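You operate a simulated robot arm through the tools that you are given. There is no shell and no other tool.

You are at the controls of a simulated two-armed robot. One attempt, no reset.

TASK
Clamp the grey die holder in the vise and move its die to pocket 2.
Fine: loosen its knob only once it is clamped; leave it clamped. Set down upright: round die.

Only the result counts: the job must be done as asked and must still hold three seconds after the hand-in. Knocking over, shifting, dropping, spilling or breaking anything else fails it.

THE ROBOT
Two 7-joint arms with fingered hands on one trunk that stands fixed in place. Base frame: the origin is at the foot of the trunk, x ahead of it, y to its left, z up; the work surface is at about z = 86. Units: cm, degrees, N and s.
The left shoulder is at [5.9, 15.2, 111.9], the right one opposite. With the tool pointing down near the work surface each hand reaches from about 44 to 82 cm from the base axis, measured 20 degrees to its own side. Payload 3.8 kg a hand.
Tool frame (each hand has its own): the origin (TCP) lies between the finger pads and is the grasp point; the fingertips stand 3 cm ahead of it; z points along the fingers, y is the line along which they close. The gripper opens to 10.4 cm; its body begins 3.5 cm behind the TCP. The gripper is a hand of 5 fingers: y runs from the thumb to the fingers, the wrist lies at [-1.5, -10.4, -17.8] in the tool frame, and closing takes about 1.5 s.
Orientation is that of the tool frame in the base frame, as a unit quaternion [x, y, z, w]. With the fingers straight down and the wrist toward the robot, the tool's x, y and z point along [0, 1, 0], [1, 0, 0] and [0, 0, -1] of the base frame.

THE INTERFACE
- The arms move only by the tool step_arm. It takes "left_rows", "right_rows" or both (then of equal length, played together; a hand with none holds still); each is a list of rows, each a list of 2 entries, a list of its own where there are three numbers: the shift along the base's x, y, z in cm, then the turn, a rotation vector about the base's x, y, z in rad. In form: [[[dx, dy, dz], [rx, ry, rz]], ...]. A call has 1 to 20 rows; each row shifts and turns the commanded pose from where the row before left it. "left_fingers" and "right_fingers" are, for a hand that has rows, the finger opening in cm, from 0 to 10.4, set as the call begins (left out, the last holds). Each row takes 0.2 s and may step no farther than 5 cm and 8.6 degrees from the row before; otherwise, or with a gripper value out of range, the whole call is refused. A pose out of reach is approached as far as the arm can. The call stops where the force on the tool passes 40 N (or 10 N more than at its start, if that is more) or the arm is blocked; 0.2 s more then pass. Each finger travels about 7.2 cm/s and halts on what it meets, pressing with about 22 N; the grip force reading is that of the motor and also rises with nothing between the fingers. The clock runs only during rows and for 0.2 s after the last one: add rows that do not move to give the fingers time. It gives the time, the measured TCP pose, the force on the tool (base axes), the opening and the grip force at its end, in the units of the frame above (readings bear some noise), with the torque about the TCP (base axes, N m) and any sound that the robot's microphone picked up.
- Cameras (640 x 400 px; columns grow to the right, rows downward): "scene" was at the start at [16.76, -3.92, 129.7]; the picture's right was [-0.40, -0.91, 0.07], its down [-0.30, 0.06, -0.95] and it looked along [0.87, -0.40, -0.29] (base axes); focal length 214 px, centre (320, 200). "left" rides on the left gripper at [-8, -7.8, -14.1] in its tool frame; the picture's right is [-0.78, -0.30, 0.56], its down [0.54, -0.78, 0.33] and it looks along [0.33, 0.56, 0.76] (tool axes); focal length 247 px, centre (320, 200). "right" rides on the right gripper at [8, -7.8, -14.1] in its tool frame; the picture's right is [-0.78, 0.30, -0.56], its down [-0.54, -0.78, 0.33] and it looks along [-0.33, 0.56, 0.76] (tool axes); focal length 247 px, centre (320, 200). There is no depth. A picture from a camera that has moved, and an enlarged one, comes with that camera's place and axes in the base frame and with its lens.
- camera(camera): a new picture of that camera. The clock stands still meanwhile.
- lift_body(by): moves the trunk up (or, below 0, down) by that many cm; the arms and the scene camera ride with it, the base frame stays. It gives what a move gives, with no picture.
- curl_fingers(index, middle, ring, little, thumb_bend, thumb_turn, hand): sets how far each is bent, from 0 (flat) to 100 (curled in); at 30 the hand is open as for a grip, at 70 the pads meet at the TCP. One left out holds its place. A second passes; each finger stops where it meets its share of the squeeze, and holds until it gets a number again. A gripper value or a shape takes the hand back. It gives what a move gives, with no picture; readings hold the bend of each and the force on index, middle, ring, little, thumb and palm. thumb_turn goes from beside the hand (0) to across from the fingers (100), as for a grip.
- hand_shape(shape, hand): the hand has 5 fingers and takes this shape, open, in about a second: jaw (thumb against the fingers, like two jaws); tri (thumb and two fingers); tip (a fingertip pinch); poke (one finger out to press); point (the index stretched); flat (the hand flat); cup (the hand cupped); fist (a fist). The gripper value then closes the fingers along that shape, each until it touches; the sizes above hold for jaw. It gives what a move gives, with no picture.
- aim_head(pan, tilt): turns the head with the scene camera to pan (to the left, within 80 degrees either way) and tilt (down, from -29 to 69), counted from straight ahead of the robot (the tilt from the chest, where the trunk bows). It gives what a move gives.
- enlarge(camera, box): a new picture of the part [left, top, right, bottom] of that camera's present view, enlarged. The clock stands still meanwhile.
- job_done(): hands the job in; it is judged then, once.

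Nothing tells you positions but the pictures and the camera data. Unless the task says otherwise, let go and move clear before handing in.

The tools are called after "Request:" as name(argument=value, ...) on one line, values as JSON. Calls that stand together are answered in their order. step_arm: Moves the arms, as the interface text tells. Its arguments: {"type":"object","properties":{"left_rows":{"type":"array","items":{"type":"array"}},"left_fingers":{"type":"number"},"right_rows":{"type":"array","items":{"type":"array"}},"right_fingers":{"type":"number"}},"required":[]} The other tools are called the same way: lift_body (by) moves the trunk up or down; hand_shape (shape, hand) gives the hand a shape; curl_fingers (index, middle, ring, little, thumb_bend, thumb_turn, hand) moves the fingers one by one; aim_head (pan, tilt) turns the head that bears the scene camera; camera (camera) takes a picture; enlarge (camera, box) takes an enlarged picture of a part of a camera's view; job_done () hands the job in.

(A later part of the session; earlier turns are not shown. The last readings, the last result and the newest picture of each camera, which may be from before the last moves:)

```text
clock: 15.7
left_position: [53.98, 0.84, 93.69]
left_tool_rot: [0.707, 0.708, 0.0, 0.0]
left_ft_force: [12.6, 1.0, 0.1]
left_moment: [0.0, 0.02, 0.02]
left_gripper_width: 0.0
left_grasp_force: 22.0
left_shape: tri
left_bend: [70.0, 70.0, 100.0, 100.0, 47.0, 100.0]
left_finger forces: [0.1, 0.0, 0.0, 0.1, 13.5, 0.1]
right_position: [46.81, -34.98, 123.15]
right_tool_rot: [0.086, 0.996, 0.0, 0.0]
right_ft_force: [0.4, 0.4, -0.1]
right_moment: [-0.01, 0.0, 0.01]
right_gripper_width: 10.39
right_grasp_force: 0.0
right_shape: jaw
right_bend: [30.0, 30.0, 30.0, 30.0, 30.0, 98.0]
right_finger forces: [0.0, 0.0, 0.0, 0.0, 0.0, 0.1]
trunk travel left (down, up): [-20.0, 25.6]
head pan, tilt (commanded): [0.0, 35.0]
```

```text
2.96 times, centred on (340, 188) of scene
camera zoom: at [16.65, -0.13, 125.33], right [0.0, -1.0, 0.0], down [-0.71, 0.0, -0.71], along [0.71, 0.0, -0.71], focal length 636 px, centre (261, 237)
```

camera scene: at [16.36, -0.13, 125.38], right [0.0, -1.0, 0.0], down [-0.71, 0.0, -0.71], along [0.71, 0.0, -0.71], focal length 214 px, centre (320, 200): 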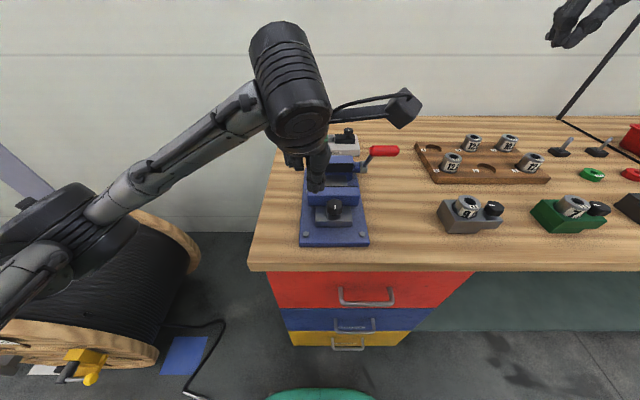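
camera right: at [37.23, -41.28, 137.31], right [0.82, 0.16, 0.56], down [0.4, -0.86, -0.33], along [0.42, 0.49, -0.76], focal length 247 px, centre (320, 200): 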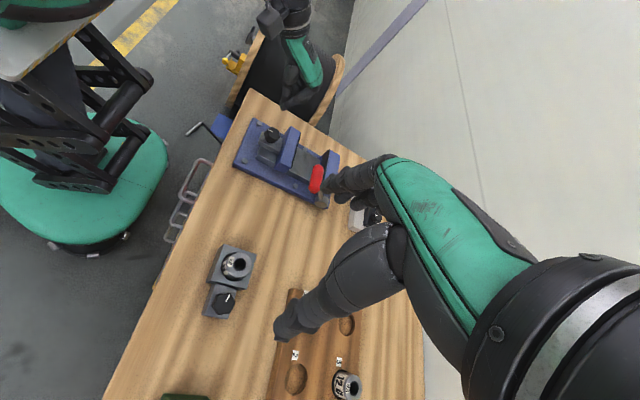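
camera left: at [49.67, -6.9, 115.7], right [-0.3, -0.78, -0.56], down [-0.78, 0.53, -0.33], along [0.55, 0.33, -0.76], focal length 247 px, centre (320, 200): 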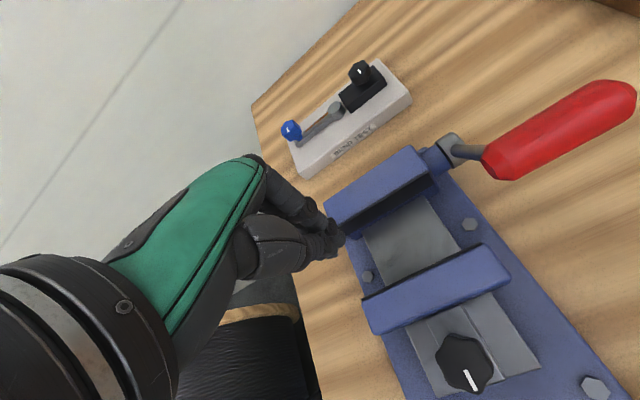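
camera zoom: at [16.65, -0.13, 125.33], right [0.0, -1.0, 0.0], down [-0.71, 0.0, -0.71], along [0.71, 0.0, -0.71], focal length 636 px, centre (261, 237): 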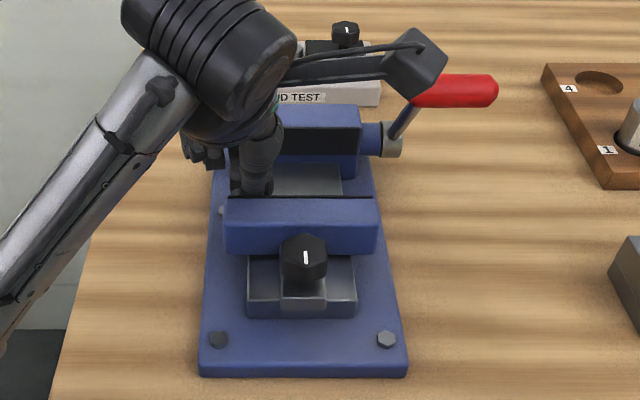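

The jaw is back at its stop with the full ~9 cm gap. I'll retract the left hand to the left, swing the right hand back to its straight orientation above the holder, and measure the holder precisely.

Request:
step_arm(left_rows=[[[0.8, 0, 0], [0, 0, 0]], [[0, 0, 4], [0, 0, 0]], [[0, 0, 4], [0, 0, 0]], [[0, 2, 4], [0, 0, 0]], [[0, 4, 3], [0, 0, 0]], [[-1, 4, 2], [0, 0, 0]], [[-1, 4, 2], [0, 0, 0]], [[-1, 4, 2], [0, 0, 0]], [[-1, 4, 2], [0, 0, 0]], [[0, 4, 0], [0, 0, 0]]], right_rows=[[[0, 0, 0], [0, 0, -0.14]], [[0, 0, 0], [0, 0, -0.14]], [[0, 0, 0], [0, 0, -0.14]], [[0, 0, 0], [0, 0, -0.14]], [[0, 0, 0], [0, 0, -0.14]], [[0, 0, 0], [0, 0, -0.14]], [[0, 0, 0], [0, 0, -0.14]], [[0, 0, 0], [0, 0, -0.14]], [[0, 0, 0], [0, 0, -0.14]], [[0, 0, 0], [0, 0, -0.14]]])

Request:
hand_shape(hand="right", shape="tri")

Request:
camera(camera="scene")

Request:
enlarge(camera="scene", box=[430, 180, 520, 240])

Request:
camera(camera="right")

```text
clock: 17.9
left_position: [50.33, 27.11, 117.38]
left_tool_rot: [0.707, 0.707, 0.0, 0.001]
left_ft_force: [0.8, -0.3, -0.2]
left_moment: [-0.02, -0.05, 0.01]
left_gripper_width: 0.0
left_grasp_force: 21.9
left_shape: tri
left_bend: [70.0, 70.0, 100.0, 100.0, 47.0, 100.0]
left_finger forces: [0.0, 0.0, 0.0, 0.0, 0.0, 0.0]
right_position: [46.46, -34.77, 123.47]
right_tool_rot: [0.707, 0.707, 0.0, 0.001]
right_ft_force: [-0.4, 0.4, -0.4]
right_moment: [0.01, -0.03, -0.03]
right_gripper_width: 10.36
right_grasp_force: 0.1
right_shape: jaw
right_bend: [30.0, 30.0, 30.0, 30.0, 30.0, 98.0]
right_finger forces: [0.0, 0.0, 0.0, 0.1, 0.0, 0.0]
trunk travel left (down, up): [-20.0, 25.6]
head pan, tilt (commanded): [0.0, 35.0]
```

```text
clock: 18.8
left_position: [50.38, 26.96, 117.43]
left_tool_rot: [0.706, 0.708, -0.001, 0.0]
left_ft_force: [-0.1, 0.5, 0.1]
left_moment: [-0.02, 0.03, 0.02]
left_gripper_width: 0.02
left_grasp_force: 22.1
left_shape: tri
left_bend: [70.0, 70.0, 100.0, 100.0, 47.0, 100.0]
left_finger forces: [0.1, 0.0, 0.0, 0.1, 0.1, 0.0]
right_position: [46.45, -35.02, 123.37]
right_tool_rot: [0.707, 0.707, 0.0, 0.0]
right_ft_force: [-0.1, -0.1, -0.7]
right_moment: [0.02, 0.0, -0.02]
right_gripper_width: 10.4
right_grasp_force: 0.0
right_shape: tri
right_bend: [30.0, 30.0, 99.0, 99.0, 30.0, 98.0]
right_finger forces: [0.1, 0.0, 0.0, 0.0, 0.0, 0.0]
trunk travel left (down, up): [-20.0, 25.6]
head pan, tilt (commanded): [0.0, 35.0]
```

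```text
taken
camera scene: at [16.35, -0.14, 125.38], right [0.0, -1.0, 0.0], down [-0.71, 0.0, -0.71], along [0.71, 0.0, -0.71], focal length 214 px, centre (320, 200)
```

scene: 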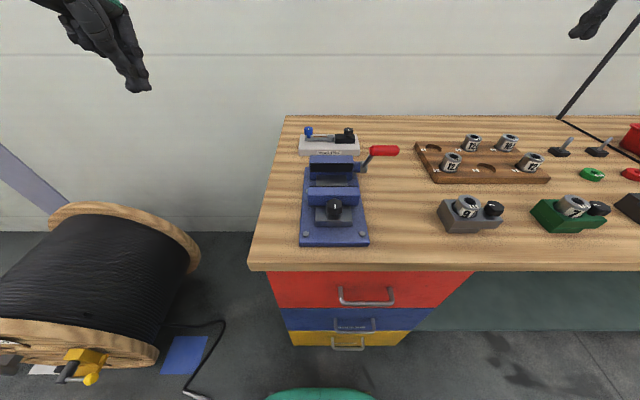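

```text
6.67 times, centred on (475, 210) of scene
camera zoom: at [16.35, -0.14, 125.38], right [0.0, -1.0, 0.0], down [-0.71, 0.0, -0.71], along [0.71, 0.0, -0.71], focal length 1430 px, centre (-713, 133)
```

zoom: 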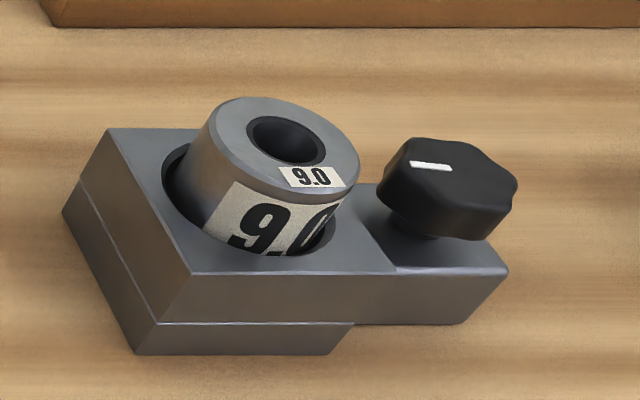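

```text
taken
camera right: at [38.56, -27.08, 137.5], right [0.3, -0.78, 0.56], down [-0.78, -0.54, -0.33], along [0.56, -0.33, -0.76], focal length 247 px, centre (320, 200)
```

right: 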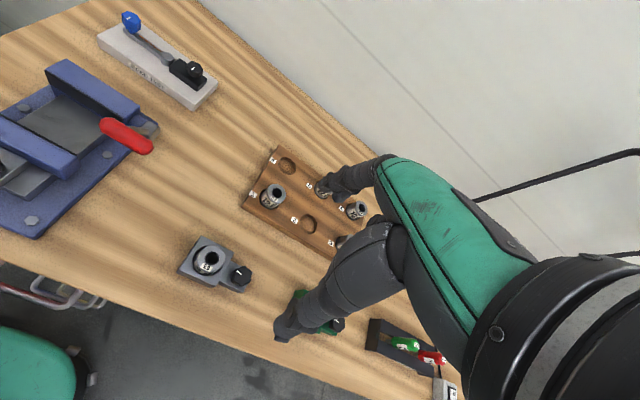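

From the exact 45° view I get: holder block x 45.1–51.6, y −28.6 to −35, top z ≈ 90.4; die centre ≈ (48.5, −32.0), radius 2.15, top z ≈ 92.9. I'll bring the right hand (tri shape, 6.5 cm open) above the die and check alignment.

Request:
step_arm(right_rows=[[[0.34, 0.5, -3.9], [0, 0, 0]], [[0.34, 0.5, -3.9], [0, 0, 0]], [[0.34, 0.5, -3.9], [0, 0, 0]], [[0.34, 0.5, -3.9], [0, 0, 0]], [[0.34, 0.5, -3.9], [0, 0, 0]], [[0.35, 0.5, -3.0], [0, 0, 0]], [[0, 0, 0], [0, 0, 0]]], right_fingers=6.5)

Request:
camera(camera="right")

Request:
enlarge(camera="scene", box=[410, 150, 530, 240])

```text
clock: 20.4
left_position: [50.29, 26.99, 117.39]
left_tool_rot: [0.706, 0.708, 0.0, 0.0]
left_ft_force: [0.0, 0.2, 0.3]
left_moment: [0.02, -0.01, -0.04]
left_gripper_width: 0.01
left_grasp_force: 21.6
left_shape: tri
left_bend: [70.0, 70.0, 100.0, 100.0, 47.0, 100.0]
left_finger forces: [0.0, 0.1, 0.0, 0.0, 0.1, 0.0]
right_position: [48.4, -31.86, 101.0]
right_tool_rot: [0.707, 0.707, 0.0, 0.0]
right_ft_force: [1.0, -0.5, 0.2]
right_moment: [0.01, -0.01, 0.0]
right_gripper_width: 6.55
right_grasp_force: 0.2
right_shape: tri
right_bend: [73.0, 40.0, 99.0, 99.0, 63.0, 100.0]
right_finger forces: [0.1, 0.1, 0.0, 0.0, 0.0, 0.0]
trunk travel left (down, up): [-20.0, 25.6]
head pan, tilt (commanded): [0.0, 35.0]
```

```text
taken
camera right: at [40.51, -23.93, 115.15], right [0.3, -0.78, 0.56], down [-0.78, -0.54, -0.33], along [0.56, -0.33, -0.76], focal length 247 px, centre (320, 200)
```

right: 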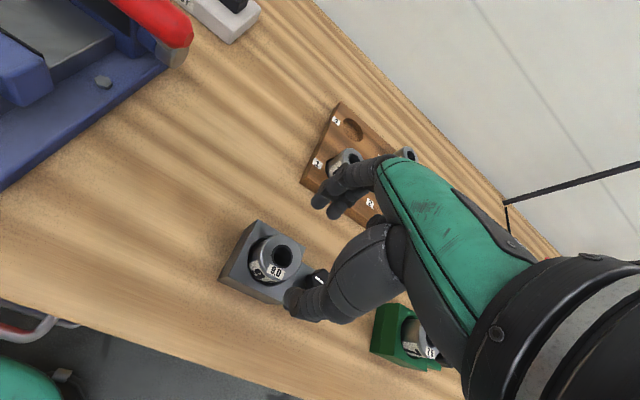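

```text
4.44 times, centred on (470, 195) of scene
camera zoom: at [16.32, -0.13, 125.38], right [0.0, -1.0, 0.0], down [-0.71, 0.0, -0.71], along [0.71, 0.0, -0.71], focal length 953 px, centre (-347, 222)
```

zoom: 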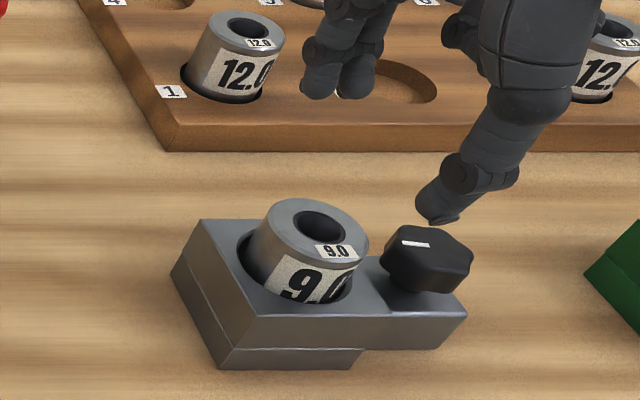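

Request:
step_arm(right_rows=[[[0, 0, 0], [0, 0, 0]], [[0, 0, 0], [0, 0, 0]]])

Request:
enlarge(camera="right", box=[200, 130, 420, 350])

Request:
enlarge(camera="scene", box=[450, 110, 560, 210])

```text
clock: 21.0
left_position: [50.33, 26.93, 117.32]
left_tool_rot: [0.706, 0.708, -0.001, 0.0]
left_ft_force: [0.2, 0.1, 0.7]
left_moment: [0.01, 0.0, -0.05]
left_gripper_width: 0.01
left_grasp_force: 22.4
left_shape: tri
left_bend: [70.0, 70.0, 100.0, 100.0, 47.0, 100.0]
left_finger forces: [0.0, 0.1, 0.0, 0.0, 0.1, 0.1]
right_position: [48.33, -31.81, 101.05]
right_tool_rot: [0.707, 0.708, 0.0, 0.0]
right_ft_force: [0.6, 0.6, 0.2]
right_moment: [0.01, 0.04, 0.0]
right_gripper_width: 6.55
right_grasp_force: 0.0
right_shape: tri
right_bend: [73.0, 40.0, 99.0, 99.0, 63.0, 100.0]
right_finger forces: [0.0, 0.0, 0.1, 0.0, 0.1, 0.0]
trunk travel left (down, up): [-20.0, 25.6]
head pan, tilt (commanded): [0.0, 35.0]
```

```text
1.82 times, centred on (310, 240) of right
camera zoom: at [40.53, -23.94, 115.17], right [0.3, -0.78, 0.56], down [-0.78, -0.54, -0.33], along [0.56, -0.33, -0.76], focal length 449 px, centre (338, 127)
```

zoom: 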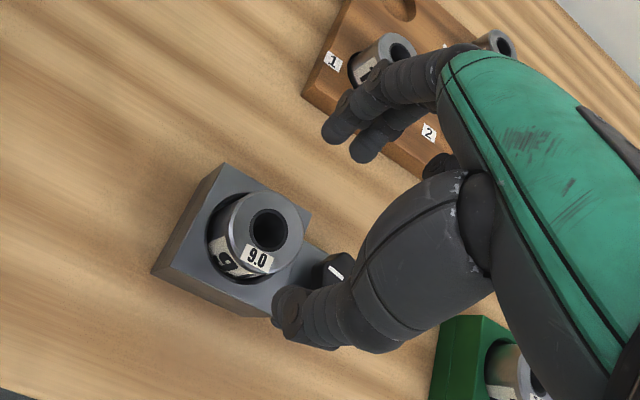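

```text
4.00 times, centred on (505, 160) of scene
camera zoom: at [16.34, -0.13, 125.38], right [0.0, -1.0, 0.0], down [-0.71, 0.0, -0.71], along [0.71, 0.0, -0.71], focal length 858 px, centre (-420, 360)
```

zoom: 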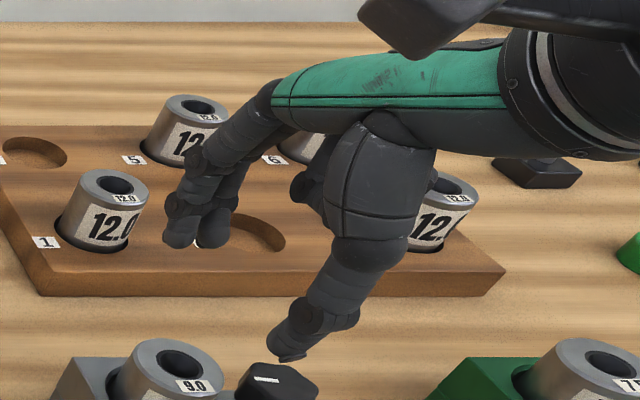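

Alignment looks right: fingertips centred at y ≈ −31.9 and straddling the die. I'll descend to just above the block top and look again before closing.

Request:
step_arm(right_rows=[[[0.05, -0.1, -3], [0, 0, 0]], [[0.05, 0, -2.5], [0, 0, 0]], [[0, 0, -1.0], [0, 0, 0]], [[0, 0, -0.5], [0, 0, 0]], [[0, 0, 0], [0, 0, 0]]])

Request:
enlarge(camera="scene", box=[420, 150, 530, 240])

Request:
enlarge(camera="right", box=[200, 130, 420, 350])

```text
clock: 22.2
left_position: [50.33, 26.9, 117.34]
left_tool_rot: [0.706, 0.708, 0.0, -0.001]
left_ft_force: [0.1, -1.0, -0.2]
left_moment: [0.03, -0.01, -0.02]
left_gripper_width: 0.0
left_grasp_force: 21.8
left_shape: tri
left_bend: [70.0, 70.0, 100.0, 100.0, 47.0, 100.0]
left_finger forces: [0.1, 0.1, 0.0, 0.0, 0.1, 0.0]
right_position: [48.52, -32.01, 93.97]
right_tool_rot: [0.707, 0.707, 0.001, 0.0]
right_ft_force: [0.0, -0.4, -0.8]
right_moment: [0.01, -0.06, -0.01]
right_gripper_width: 6.54
right_grasp_force: 0.1
right_shape: tri
right_bend: [73.0, 40.0, 99.0, 99.0, 63.0, 100.0]
right_finger forces: [0.0, 0.1, 0.0, 0.0, 0.0, 0.1]
trunk travel left (down, up): [-20.0, 25.6]
head pan, tilt (commanded): [0.0, 35.0]
```

```text
4.44 times, centred on (475, 195) of scene
camera zoom: at [16.35, -0.12, 125.38], right [0.0, -1.0, 0.0], down [-0.71, 0.0, -0.71], along [0.71, 0.0, -0.71], focal length 953 px, centre (-369, 222)
```

zoom: 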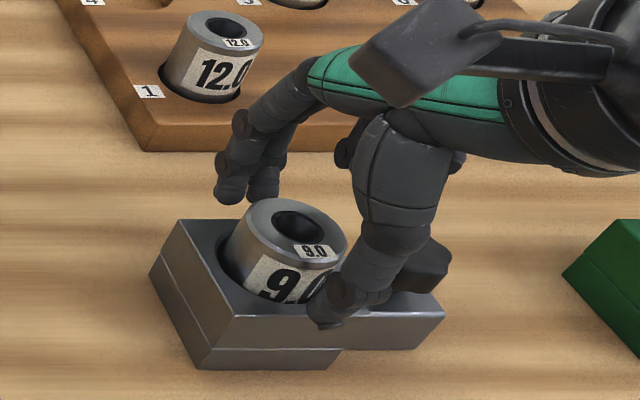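

```text
1.82 times, centred on (310, 240) of right
camera zoom: at [40.79, -24.05, 108.03], right [0.3, -0.78, 0.56], down [-0.78, -0.54, -0.33], along [0.56, -0.33, -0.76], focal length 449 px, centre (338, 127)
```

zoom: 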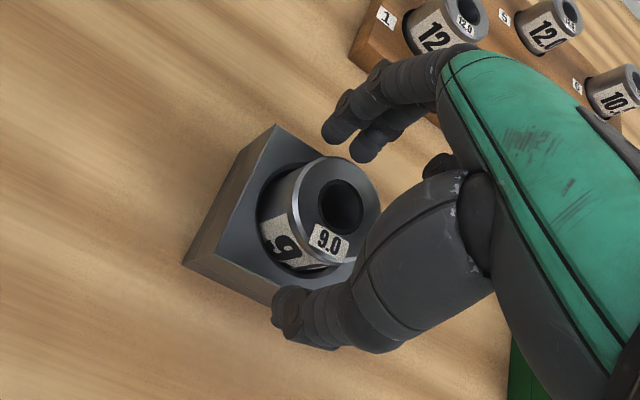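

Fingertips are at z ≈ 91.2, about 0.8 cm above the block top. I'll lower 0.4 cm more and close on the die.

Request:
step_arm(right_rows=[[[0, 0, -0.4], [0, 0, 0]], [[0, 0, 0], [0, 0, 0]]])

Request:
step_arm(right_rows=[[[0, 0, 0], [0, 0, 0]], [[0, 0, 0], [0, 0, 0]], [[0, 0, 0], [0, 0, 0]], [[0, 0, 0], [0, 0, 0]], [[0, 0, 0], [0, 0, 0]], [[0, 0, 0], [0, 0, 0]], [[0, 0, 0], [0, 0, 0]], [[0, 0, 0], [0, 0, 0]]], right_fingers=2.5)

Request:
enlarge(camera="scene", box=[420, 150, 530, 240])

Request:
enlarge(camera="right", box=[200, 130, 420, 350])

```text
clock: 22.8
left_position: [50.21, 26.93, 117.38]
left_tool_rot: [0.707, 0.707, 0.0, -0.001]
left_ft_force: [0.2, 0.2, 0.1]
left_moment: [0.01, 0.01, 0.02]
left_gripper_width: 0.0
left_grasp_force: 22.5
left_shape: tri
left_bend: [70.0, 70.0, 100.0, 100.0, 47.0, 100.0]
left_finger forces: [0.1, 0.0, 0.1, 0.0, 0.0, 0.1]
right_position: [48.59, -32.04, 93.59]
right_tool_rot: [0.707, 0.707, 0.0, 0.001]
right_ft_force: [-0.6, 0.4, 0.3]
right_moment: [0.0, 0.03, 0.0]
right_gripper_width: 6.55
right_grasp_force: 0.0
right_shape: tri
right_bend: [73.0, 40.0, 99.0, 99.0, 63.0, 100.0]
right_finger forces: [0.1, 0.0, 0.1, 0.1, 0.2, 0.1]
trunk travel left (down, up): [-20.0, 25.6]
head pan, tilt (commanded): [0.0, 35.0]
```

```text
clock: 24.6
left_position: [50.25, 26.94, 117.41]
left_tool_rot: [0.706, 0.708, 0.0, 0.0]
left_ft_force: [-0.5, -0.9, -0.9]
left_moment: [0.0, 0.0, 0.01]
left_gripper_width: 0.0
left_grasp_force: 22.3
left_shape: tri
left_bend: [70.0, 70.0, 100.0, 100.0, 47.0, 100.0]
left_finger forces: [0.0, 0.1, 0.1, 0.0, 0.0, 0.0]
right_position: [48.41, -32.05, 93.5]
right_tool_rot: [0.706, 0.708, 0.001, 0.0]
right_ft_force: [-2.9, -0.3, 0.4]
right_moment: [0.0, 0.08, -0.03]
right_gripper_width: 3.75
right_grasp_force: 21.9
right_shape: tri
right_bend: [74.0, 50.0, 100.0, 100.0, 73.0, 100.0]
right_finger forces: [11.7, 7.2, 0.0, 0.0, 21.4, 0.1]
trunk travel left (down, up): [-20.0, 25.6]
head pan, tilt (commanded): [0.0, 35.0]
```

```text
4.44 times, centred on (475, 195) of scene
camera zoom: at [16.31, -0.12, 125.38], right [0.0, -1.0, 0.0], down [-0.71, 0.0, -0.71], along [0.71, 0.0, -0.71], focal length 953 px, centre (-369, 222)
```

zoom: 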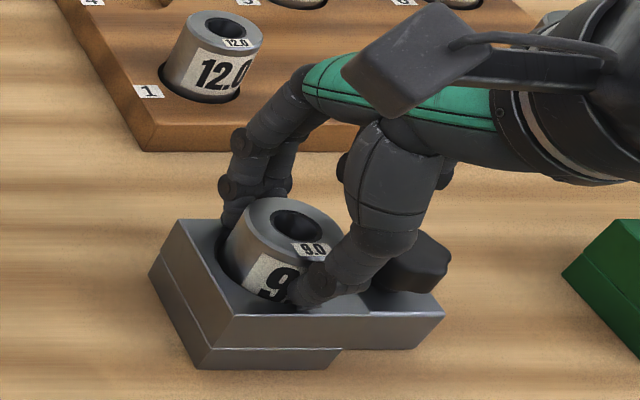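

```text
1.82 times, centred on (310, 240) of right
camera zoom: at [40.76, -24.04, 107.64], right [0.3, -0.78, 0.56], down [-0.78, -0.54, -0.33], along [0.56, -0.33, -0.76], focal length 449 px, centre (338, 127)
```

zoom: 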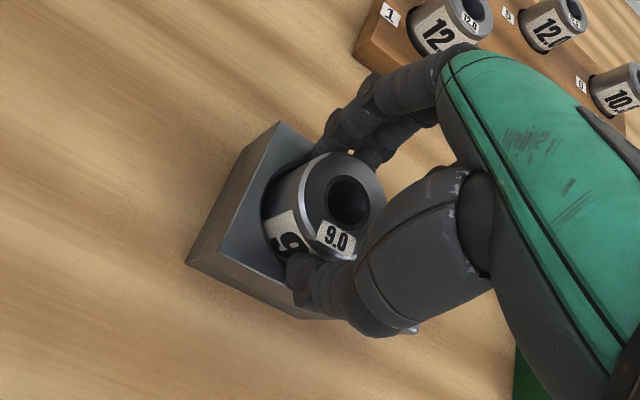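

The die is gripped (thumb ~21 N against index and middle). I'll lift slightly and see whether the holder comes along.

Request:
step_arm(right_rows=[[[0, 0, 0.3], [0, 0, 0]], [[0, 0, 0.4], [0, 0, 0]], [[0, 0, 0.5], [0, 0, 0]], [[0, 0, 0.5], [0, 0, 0]], [[0, 0, 0], [0, 0, 0]]])

Request:
enlarge(camera="scene", box=[420, 150, 530, 240])

Request:
enlarge(camera="right", box=[200, 130, 420, 350])

```text
clock: 25.8
left_position: [50.47, 26.98, 117.41]
left_tool_rot: [0.707, 0.708, -0.001, -0.001]
left_ft_force: [-0.8, 0.1, 0.1]
left_moment: [-0.01, -0.02, -0.01]
left_gripper_width: 0.0
left_grasp_force: 22.4
left_shape: tri
left_bend: [70.0, 70.0, 100.0, 100.0, 47.0, 100.0]
left_finger forces: [0.0, 0.0, 0.0, 0.0, 0.1, 0.0]
right_position: [48.56, -32.03, 95.06]
right_tool_rot: [0.707, 0.707, 0.0, 0.0]
right_ft_force: [-0.4, 0.1, -11.4]
right_moment: [0.08, -0.04, 0.0]
right_gripper_width: 3.67
right_grasp_force: 22.3
right_shape: tri
right_bend: [74.0, 50.0, 100.0, 100.0, 73.0, 100.0]
right_finger forces: [12.5, 7.1, 0.0, 0.0, 19.5, 0.0]
trunk travel left (down, up): [-20.0, 25.6]
head pan, tilt (commanded): [0.0, 35.0]
```

```text
4.44 times, centred on (475, 195) of scene
camera zoom: at [16.47, -0.21, 125.35], right [0.0, -1.0, 0.0], down [-0.71, 0.0, -0.71], along [0.71, 0.0, -0.71], focal length 953 px, centre (-369, 222)
```

zoom: 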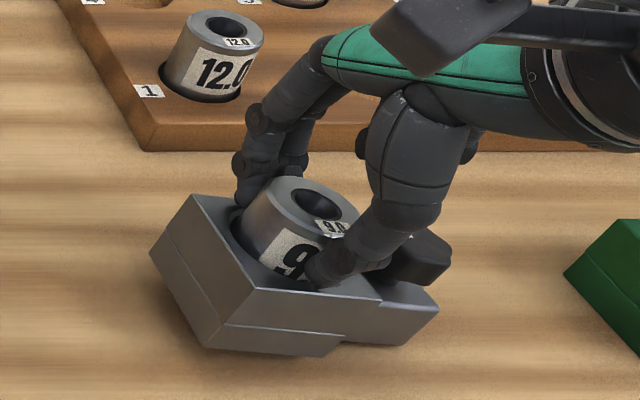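

```text
1.82 times, centred on (310, 240) of right
camera zoom: at [40.82, -24.12, 109.16], right [0.3, -0.78, 0.56], down [-0.78, -0.54, -0.33], along [0.55, -0.33, -0.76], focal length 449 px, centre (338, 127)
```

zoom: 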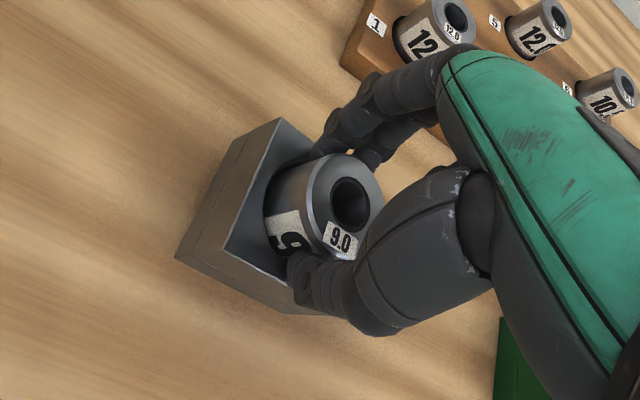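

The holder lifts with about 11 N, but it sags about 10° toward its ear. I'll hold still a second to see if the tilt is stable or creeping.

Request:
step_arm(right_rows=[[[0, 0, 0], [0, 0, 0]], [[0, 0, 0], [0, 0, 0]], [[0, 0, 0], [0, 0, 0]], [[0, 0, 0], [0, 0, 0]], [[0, 0, 0], [0, 0, 0]], [[0, 0, 0], [0, 0, 0]]])

Request:
enlarge(camera="scene", box=[420, 150, 530, 240])

```text
clock: 27.2
left_position: [50.46, 26.89, 117.47]
left_tool_rot: [0.707, 0.707, -0.001, 0.0]
left_ft_force: [-0.7, -0.3, 0.4]
left_moment: [0.01, 0.01, 0.0]
left_gripper_width: 0.02
left_grasp_force: 22.2
left_shape: tri
left_bend: [70.0, 70.0, 100.0, 100.0, 47.0, 100.0]
left_finger forces: [0.0, 0.1, 0.0, 0.0, 0.0, 0.1]
right_position: [48.65, -32.04, 95.02]
right_tool_rot: [0.707, 0.708, -0.001, 0.0]
right_ft_force: [0.1, -0.5, -11.2]
right_moment: [0.1, 0.0, 0.0]
right_gripper_width: 3.66
right_grasp_force: 22.7
right_shape: tri
right_bend: [74.0, 50.0, 100.0, 100.0, 73.0, 100.0]
right_finger forces: [12.5, 7.1, 0.0, 0.1, 19.4, 0.0]
trunk travel left (down, up): [-20.0, 25.6]
head pan, tilt (commanded): [0.0, 35.0]
```

```text
4.44 times, centred on (475, 195) of scene
camera zoom: at [16.48, -0.21, 125.36], right [0.0, -1.0, 0.0], down [-0.71, 0.0, -0.71], along [0.71, 0.0, -0.71], focal length 953 px, centre (-369, 222)
```

zoom: 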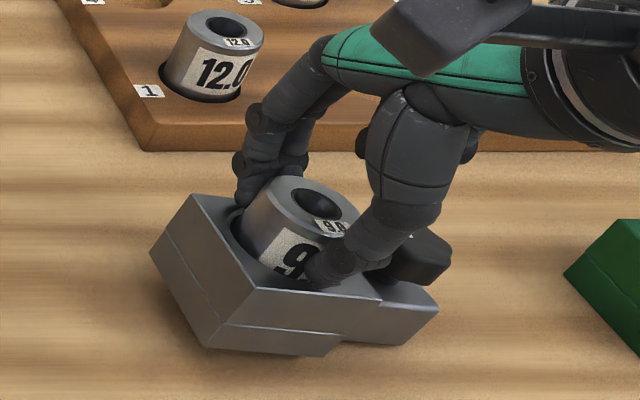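

The tilt is stable. I'll raise it slowly by a few centimetres and check it again.

Request:
step_arm(right_rows=[[[0, 0, 0.5], [0, 0, 0]], [[0, 0, 0.7], [0, 0, 0]], [[0, 0, 0.8], [0, 0, 0]], [[0, 0, 0.7], [0, 0, 0]], [[0, 0, 0.4], [0, 0, 0]], [[0, 0, 0], [0, 0, 0]], [[0, 0, 0], [0, 0, 0]]])

Request:
enlarge(camera="scene", box=[420, 150, 530, 240])

```text
clock: 28.8
left_position: [50.36, 26.91, 117.12]
left_tool_rot: [0.707, 0.707, -0.001, -0.001]
left_ft_force: [0.8, 0.1, -0.2]
left_moment: [0.0, 0.02, 0.02]
left_gripper_width: 0.03
left_grasp_force: 22.1
left_shape: tri
left_bend: [70.0, 70.0, 100.0, 100.0, 47.0, 100.0]
left_finger forces: [0.0, 0.0, 0.0, 0.0, 0.0, 0.0]
right_position: [48.58, -32.07, 98.2]
right_tool_rot: [0.707, 0.707, -0.001, -0.001]
right_ft_force: [-0.3, -0.7, -11.1]
right_moment: [0.12, 0.01, -0.01]
right_gripper_width: 3.67
right_grasp_force: 22.0
right_shape: tri
right_bend: [74.0, 50.0, 100.0, 100.0, 73.0, 100.0]
right_finger forces: [12.4, 7.1, 0.0, 0.0, 19.4, 0.0]
trunk travel left (down, up): [-20.0, 25.6]
head pan, tilt (commanded): [0.0, 35.0]
```

```text
4.44 times, centred on (475, 195) of scene
camera zoom: at [16.47, -0.21, 125.36], right [0.0, -1.0, 0.0], down [-0.71, 0.0, -0.71], along [0.71, 0.0, -0.71], focal length 953 px, centre (-369, 222)
```

zoom: 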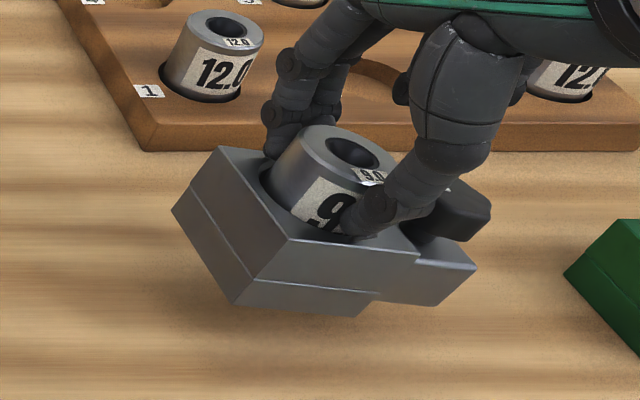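

It holds steady at ~11 N with a mild, stable tilt (which only matters in y–z, not across the jaws). I'll raise it well above the lever handle and carry it over slowly, moving the left hand farther aside.

Request:
step_arm(right_rows=[[[0, 0, 0.6], [0, 0, 0]], [[0, 0, 1.2], [0, 0, 0]], [[0, 0, 1.6], [0, 0, 0]], [[0, 0, 1.8], [0, 0, 0]], [[0, 0, 1.8], [0, 0, 0]], [[0, 0, 1.8], [0, 0, 0]], [[0, 0, 1.8], [0, 0, 0]], [[0, 0, 1.6], [0, 0, 0]], [[0, 0, 1.2], [0, 0, 0]], [[0, 0, 0.6], [0, 0, 0]], [[0, 0, 0], [0, 0, 0]]], left_rows=[[[0, 1, 0], [0, 0, 0]], [[0, 1, 0], [0, 0, 0]], [[0, 1, 0], [0, 0, 0]], [[0, 1, 0], [0, 0, 0]], [[0, 1, 0], [0, 0, 0]], [[0, 1, 0], [0, 0, 0]], [[0, 1, 0], [0, 0, 0]], [[0, 1, 0], [0, 0, 0]], [[0, 0, 0], [0, 0, 0]], [[0, 0, 0], [0, 0, 0]], [[0, 0, 0], [0, 0, 0]]])

Request:
camera(camera="scene")

```text
clock: 31.2
left_position: [50.47, 34.83, 116.6]
left_tool_rot: [0.707, 0.707, 0.0, -0.001]
left_ft_force: [-0.4, 0.4, -0.4]
left_moment: [-0.02, 0.02, -0.01]
left_gripper_width: 0.0
left_grasp_force: 22.6
left_shape: tri
left_bend: [70.0, 70.0, 100.0, 100.0, 47.0, 100.0]
left_finger forces: [0.1, 0.0, 0.0, 0.1, 0.1, 0.0]
right_position: [48.39, -32.12, 112.23]
right_tool_rot: [0.707, 0.707, 0.0, -0.001]
right_ft_force: [0.5, 0.2, -11.9]
right_moment: [0.12, 0.01, -0.01]
right_gripper_width: 3.66
right_grasp_force: 22.2
right_shape: tri
right_bend: [74.0, 50.0, 100.0, 100.0, 73.0, 100.0]
right_finger forces: [12.2, 7.6, 0.0, 0.0, 18.8, 0.0]
trunk travel left (down, up): [-20.0, 25.6]
head pan, tilt (commanded): [0.0, 35.0]
```

```text
taken
camera scene: at [16.48, -0.2, 125.35], right [0.0, -1.0, 0.0], down [-0.71, 0.0, -0.71], along [0.71, 0.0, -0.71], focal length 214 px, centre (320, 200)
```

scene: 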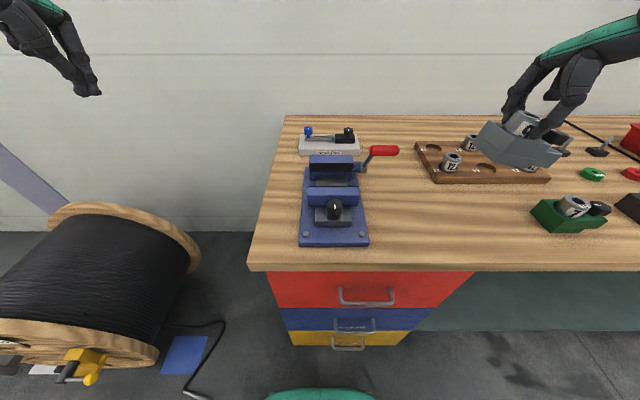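

Still gripped firmly. Now carrying it across to above the vise.

Request:
step_arm(right_rows=[[[0.2, 0.6, 0], [0, 0, 0]], [[0.4, 1.2, 0], [0, 0, 0]], [[0.5, 1.7, 0], [0, 0, 0]], [[0.6, 2.0, 0], [0, 0, 0]], [[0.6, 2.0, 0], [0, 0, 0]], [[0.6, 2.0, 0], [0, 0, 0]], [[0.6, 2.0, 0], [0, 0, 0]], [[0.6, 2.0, 0], [0, 0, 0]], [[0.6, 2.0, 0], [0, 0, 0]], [[0.6, 2.0, 0], [0, 0, 0]], [[0.6, 2.0, 0], [0, 0, 0]], [[0.6, 2.0, 0], [0, 0, 0]], [[0.6, 2.0, 0], [0, 0, 0]], [[0.6, 2.0, 0], [0, 0, 0]], [[0.6, 2.0, 0], [0, 0, 0]], [[0.5, 1.7, 0], [0, 0, 0]], [[0.3, 1.1, 0], [0, 0, 0]], [[0.1, 0.6, 0], [0, 0, 0]], [[0, 0, 0], [0, 0, 0]]])

Request:
camera(camera="scene")

Request:
camera(camera="right")

```text
clock: 35.2
left_position: [50.56, 34.91, 116.64]
left_tool_rot: [0.707, 0.708, -0.002, -0.001]
left_ft_force: [-0.2, -0.3, 0.3]
left_moment: [0.0, 0.0, 0.01]
left_gripper_width: 0.0
left_grasp_force: 22.2
left_shape: tri
left_bend: [70.0, 70.0, 100.0, 100.0, 47.0, 100.0]
left_finger forces: [0.1, 0.0, 0.1, 0.1, 0.0, 0.0]
right_position: [55.9, -6.09, 111.46]
right_tool_rot: [0.708, 0.707, 0.0, -0.002]
right_ft_force: [-0.3, -0.4, -6.3]
right_moment: [0.08, -0.01, -0.03]
right_gripper_width: 3.64
right_grasp_force: 22.0
right_shape: tri
right_bend: [74.0, 50.0, 100.0, 100.0, 73.0, 100.0]
right_finger forces: [11.5, 8.2, 0.1, 0.0, 18.2, 0.1]
right hand out of reach, approached as far as the arm can: row 15, 16, 17, 18
trunk travel left (down, up): [-20.0, 25.6]
head pan, tilt (commanded): [0.0, 35.0]
```

```text
taken
camera scene: at [16.52, -0.12, 125.35], right [0.0, -1.0, 0.0], down [-0.71, 0.0, -0.71], along [0.71, 0.0, -0.71], focal length 214 px, centre (320, 200)
```

scene: 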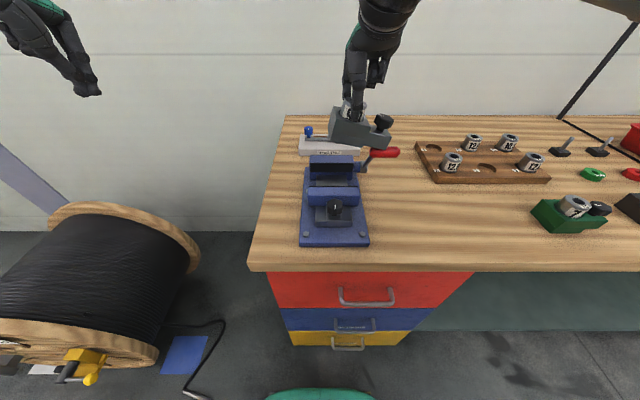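

```text
taken
camera right: at [48.27, 1.89, 125.72], right [0.3, -0.78, 0.55], down [-0.78, -0.53, -0.33], along [0.55, -0.33, -0.76], focal length 247 px, centre (320, 200)
```

right: 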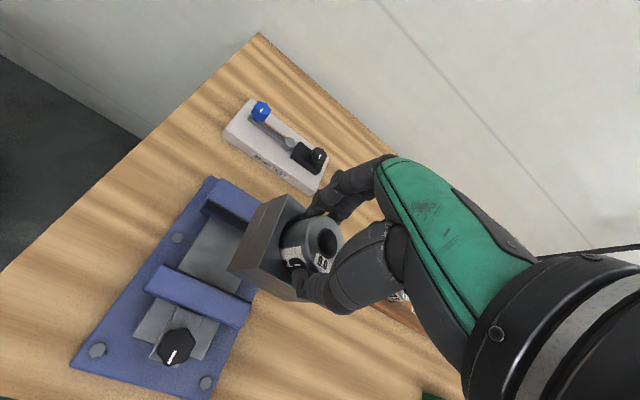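

The right arm reports it cannot quite reach that pose: it stopped at (55.9, −6.1, 111.5). I'll bring the command back to the actual pose and re-read the force before choosing how to continue.

Request:
step_arm(right_rows=[[[-1.0, -2.5, 0], [0, 0, 0]], [[-1.0, -2.5, 0], [0, 0, 0]], [[0, -1.0, 0], [0, 0, 0]], [[0, 0, 0], [0, 0, 0]], [[0, 0, 0], [0, 0, 0]]])

Request:
enlarge(camera="scene", box=[280, 0, 440, 180])

```text
clock: 36.4
left_position: [50.43, 34.82, 116.78]
left_tool_rot: [0.707, 0.708, -0.001, 0.0]
left_ft_force: [0.2, -0.4, 0.0]
left_moment: [0.0, 0.0, 0.02]
left_gripper_width: 0.02
left_grasp_force: 21.7
left_shape: tri
left_bend: [70.0, 70.0, 100.0, 100.0, 47.0, 100.0]
left_finger forces: [0.0, 0.0, 0.0, 0.1, 0.0, 0.0]
right_position: [53.91, -11.96, 111.56]
right_tool_rot: [0.707, 0.707, 0.0, 0.0]
right_ft_force: [-0.3, 0.1, -6.0]
right_moment: [0.06, -0.03, 0.02]
right_gripper_width: 3.66
right_grasp_force: 22.4
right_shape: tri
right_bend: [74.0, 50.0, 100.0, 100.0, 73.0, 100.0]
right_finger forces: [11.6, 8.3, 0.0, 0.0, 18.4, 0.0]
trunk travel left (down, up): [-20.0, 25.6]
head pan, tilt (commanded): [0.0, 35.0]
```

```text
2.22 times, centred on (360, 90) of scene
camera zoom: at [16.48, -0.16, 125.36], right [0.0, -1.0, 0.0], down [-0.71, 0.0, -0.71], along [0.71, 0.0, -0.71], focal length 477 px, centre (231, 444)
```

zoom: 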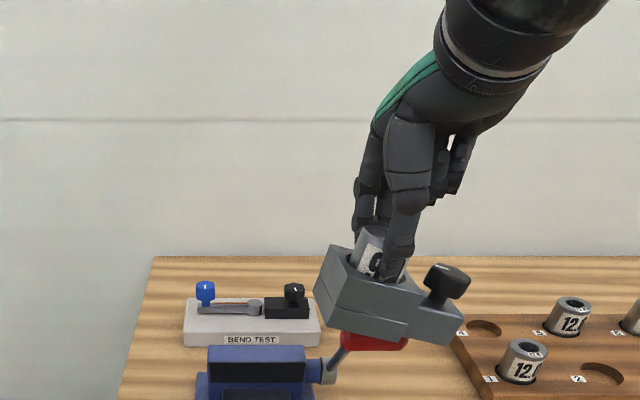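

Request:
enlarge(camera="scene", box=[345, 95, 415, 180])

Request:
enlarge(camera="right", box=[180, 130, 400, 350])

```text
4.71 times, centred on (380, 138) of scene
camera zoom: at [16.48, -0.16, 125.36], right [0.0, -1.0, 0.0], down [-0.71, 0.0, -0.71], along [0.71, 0.0, -0.71], focal length 1009 px, centre (38, 494)
```

zoom: 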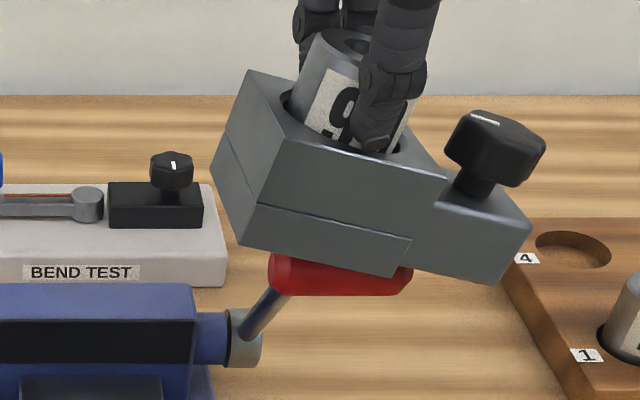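

```text
1.82 times, centred on (290, 240) of right
camera zoom: at [46.25, -4.02, 125.68], right [0.3, -0.78, 0.56], down [-0.78, -0.54, -0.33], along [0.55, -0.33, -0.76], focal length 449 px, centre (374, 127)
```

zoom: 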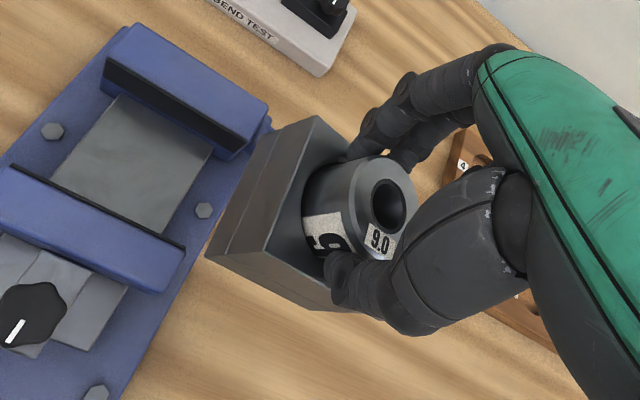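

The holder isn't touching the handle (its bottom is near z 103–104.8) and its tilt is settling like a pendulum at about 13°. The left hand reached mirrored poses when coming from higher up, so I'll go up and approach the vise from above.

Request:
step_arm(right_rows=[[[0, 0, 0.6], [0, 0, 0]], [[0, 0, 1.2], [0, 0, 0]], [[0, 0, 1.8], [0, 0, 0]], [[0, 0, 2.0], [0, 0, 0]], [[0, 0, 2.0], [0, 0, 0]], [[0, 0, 2.0], [0, 0, 0]], [[0, 0, 2.0], [0, 0, 0]], [[0, 0, 1.8], [0, 0, 0]], [[0.2, 0.6, 1.2], [0, 0, 0]], [[0.4, 1.2, 0.6], [0, 0, 0]], [[0.4, 1.6, 0], [0, 0, 0]], [[0.5, 1.8, 0], [0, 0, 0]], [[0.5, 1.8, 0], [0, 0, 0]], [[0.5, 1.6, 0], [0, 0, 0]], [[0.4, 1.2, 0], [0, 0, 0]], [[0.3, 0.6, 0], [0, 0, 0]], [[0, 0, 0], [0, 0, 0]]])

Request:
camera(camera="right")

```text
clock: 40.0
left_position: [50.4, 34.94, 116.64]
left_tool_rot: [0.706, 0.708, -0.001, -0.001]
left_ft_force: [-0.3, -0.1, 0.5]
left_moment: [0.01, 0.03, -0.01]
left_gripper_width: 0.0
left_grasp_force: 21.9
left_shape: tri
left_bend: [70.0, 70.0, 100.0, 100.0, 47.0, 100.0]
left_finger forces: [0.1, 0.0, 0.0, 0.1, 0.0, 0.1]
right_position: [54.42, -11.23, 126.21]
right_tool_rot: [0.707, 0.707, -0.001, 0.0]
right_ft_force: [-0.3, -0.2, -11.9]
right_moment: [0.05, 0.0, 0.02]
right_gripper_width: 3.64
right_grasp_force: 21.7
right_shape: tri
right_bend: [74.0, 50.0, 100.0, 100.0, 73.0, 100.0]
right_finger forces: [11.5, 8.4, 0.0, 0.0, 18.2, 0.0]
right hand out of reach, approached as far as the arm can: row 10, 11, 12, 13, 14, 15, 16
trunk travel left (down, up): [-20.0, 25.6]
head pan, tilt (commanded): [0.0, 35.0]
```

```text
taken
camera right: at [46.56, -3.34, 140.38], right [0.3, -0.78, 0.56], down [-0.78, -0.53, -0.33], along [0.55, -0.33, -0.76], focal length 247 px, centre (320, 200)
```

right: 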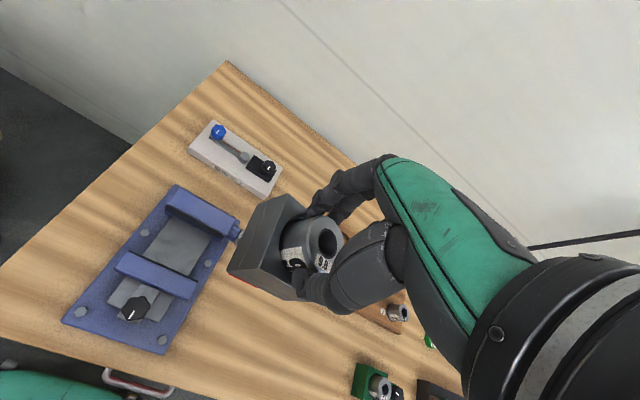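

The force is back to the full ~12 N, so the holder may have brushed the red handle before; I'll stay higher there. Reach across the midline gets better the lower the hand is relative to the shoulder, so I'll raise the trunk and then bring the hand down over the vise.

Request:
lift_body(by=16)

Request:
camera(camera="scene")

```text
clock: 41.9
left_position: [50.61, 34.96, 132.67]
left_tool_rot: [0.707, 0.707, -0.001, -0.001]
left_ft_force: [-0.9, 0.5, 0.2]
left_moment: [0.01, 0.01, 0.04]
left_gripper_width: 0.0
left_grasp_force: 21.9
left_shape: tri
left_bend: [70.0, 70.0, 100.0, 100.0, 47.0, 100.0]
left_finger forces: [0.1, 0.1, 0.0, 0.1, 0.0, 0.0]
right_position: [48.15, -11.37, 149.43]
right_tool_rot: [0.706, 0.705, 0.048, 0.047]
right_ft_force: [-0.2, -0.2, -11.9]
right_moment: [0.02, 0.1, 0.02]
right_gripper_width: 3.59
right_grasp_force: 22.3
right_shape: tri
right_bend: [74.0, 50.0, 100.0, 100.0, 73.0, 100.0]
right_finger forces: [11.2, 8.0, 0.0, 0.0, 19.1, 0.1]
trunk travel left (down, up): [-36.0, 9.6]
head pan, tilt (commanded): [0.0, 35.0]
```

```text
taken
camera scene: at [10.24, -0.16, 143.65], right [0.0, -1.0, 0.0], down [-0.6, 0.0, -0.8], along [0.8, 0.0, -0.6], focal length 214 px, centre (320, 200)
```

scene: 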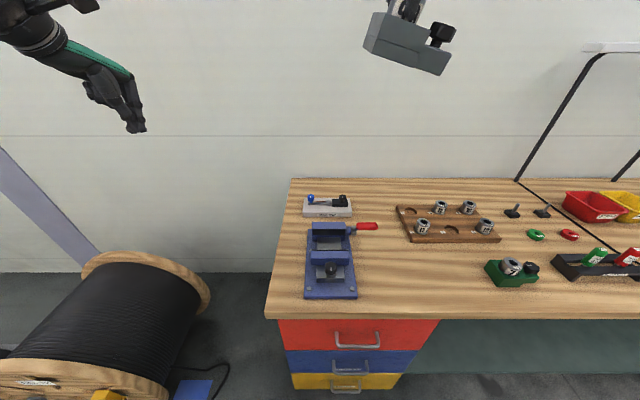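

Raising the trunk also un-bowed the chest, so the right hand pitched by ~8°. I'll check the lever state by zooming, then lower the right hand and correct its pitch.

Request:
enlarge(camera="scene", box=[290, 190, 400, 305])

Request:
enlarge(camera="scene", box=[350, 0, 470, 90])

```text
3.48 times, centred on (345, 248) of scene
camera zoom: at [10.24, -0.16, 143.65], right [0.0, -1.0, 0.0], down [-0.6, 0.0, -0.8], along [0.8, 0.0, -0.6], focal length 746 px, centre (233, 35)
```

zoom: 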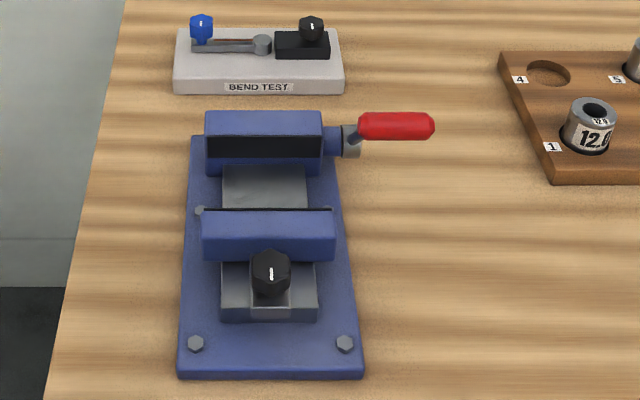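

```text
4.44 times, centred on (410, 45) of scene
camera zoom: at [10.24, -0.16, 143.65], right [0.0, -1.0, 0.0], down [-0.6, 0.0, -0.8], along [0.8, 0.0, -0.6], focal length 953 px, centre (-80, 889)
```

zoom: 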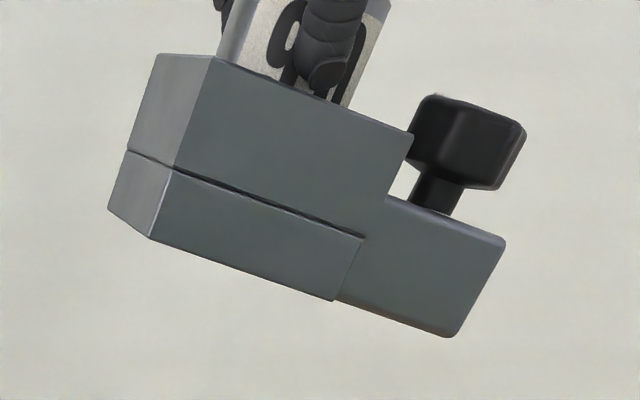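

The lever is unchanged. I'll correct the pitch (+0.134 rad about y) and descend diagonally to a point above the vise, well over the handle.

Request:
step_arm(right_rows=[[[0, 0, -0.6], [0, 0.03, 0]], [[0.2, 0.3, -1.2], [0, 0.035, 0]], [[0.5, 0.6, -1.7], [0, 0.035, 0]], [[0.6, 0.6, -2.0], [0, 0.034, 0]], [[0.6, 0.6, -2.0], [0, 0, 0]], [[0.6, 0.6, -2.0], [0, 0, 0]], [[0.6, 0.7, -2.0], [0, 0, 0]], [[0.6, 0.7, -2.0], [0, 0, 0]], [[0.6, 0.7, -2.0], [0, 0, 0]], [[0.6, 0.7, -2.0], [0, 0, 0]], [[0.6, 0.7, -2.0], [0, 0, 0]], [[0.6, 0.7, -2.0], [0, 0, 0]], [[0.6, 0.7, -2.0], [0, 0, 0]], [[0.6, 0.7, -2.0], [0, 0, 0]], [[0.6, 0.7, -2.0], [0, 0, 0]], [[0.6, 0.6, -1.8], [0, 0, 0]], [[0.5, 0.5, -1.2], [0, 0, 0]], [[0.3, 0.3, -0.6], [0, 0, 0]], [[0, 0, 0], [0, 0, 0]]])

Request:
camera(camera="scene")

Request:
camera(camera="right")

```text
clock: 45.9
left_position: [50.46, 34.99, 132.66]
left_tool_rot: [0.706, 0.708, -0.001, -0.001]
left_ft_force: [-0.2, 0.0, -0.9]
left_moment: [0.01, 0.01, 0.01]
left_gripper_width: 0.02
left_grasp_force: 21.8
left_shape: tri
left_bend: [70.0, 70.0, 100.0, 100.0, 47.0, 100.0]
left_finger forces: [0.0, 0.1, 0.0, 0.0, 0.0, 0.1]
right_position: [55.51, -7.1, 121.7]
right_tool_rot: [0.707, 0.708, 0.0, 0.0]
right_ft_force: [0.7, -0.5, -6.5]
right_moment: [0.08, 0.0, 0.02]
right_gripper_width: 3.6
right_grasp_force: 22.1
right_shape: tri
right_bend: [74.0, 50.0, 100.0, 100.0, 73.0, 100.0]
right_finger forces: [11.5, 8.3, 0.1, 0.1, 18.2, 0.1]
right hand out of reach, approached as far as the arm can: row 2, 4, 12, 14, 15, 17, 18
trunk travel left (down, up): [-36.0, 9.6]
head pan, tilt (commanded): [0.0, 35.0]
```

```text
taken
camera scene: at [10.24, -0.12, 143.65], right [0.0, -1.0, 0.0], down [-0.6, 0.0, -0.8], along [0.8, 0.0, -0.6], focal length 214 px, centre (320, 200)
```

scene: 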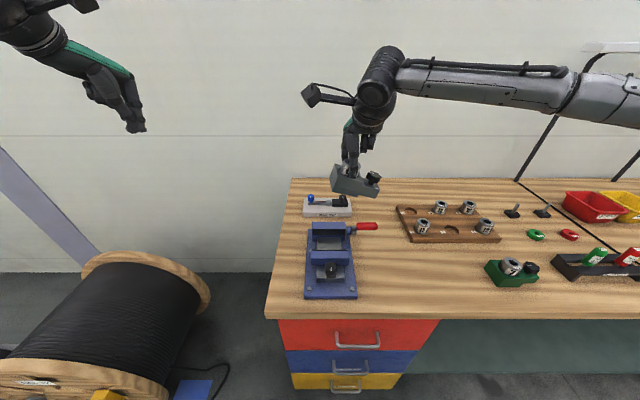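

```text
taken
camera right: at [47.72, 0.76, 135.86], right [0.3, -0.78, 0.56], down [-0.78, -0.54, -0.33], along [0.56, -0.33, -0.76], focal length 247 px, centre (320, 200)
```

right: 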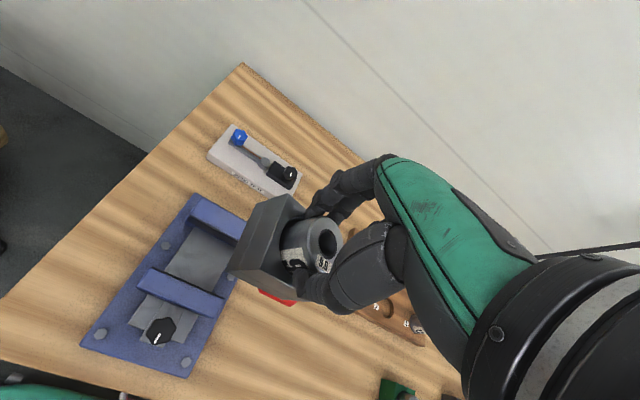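

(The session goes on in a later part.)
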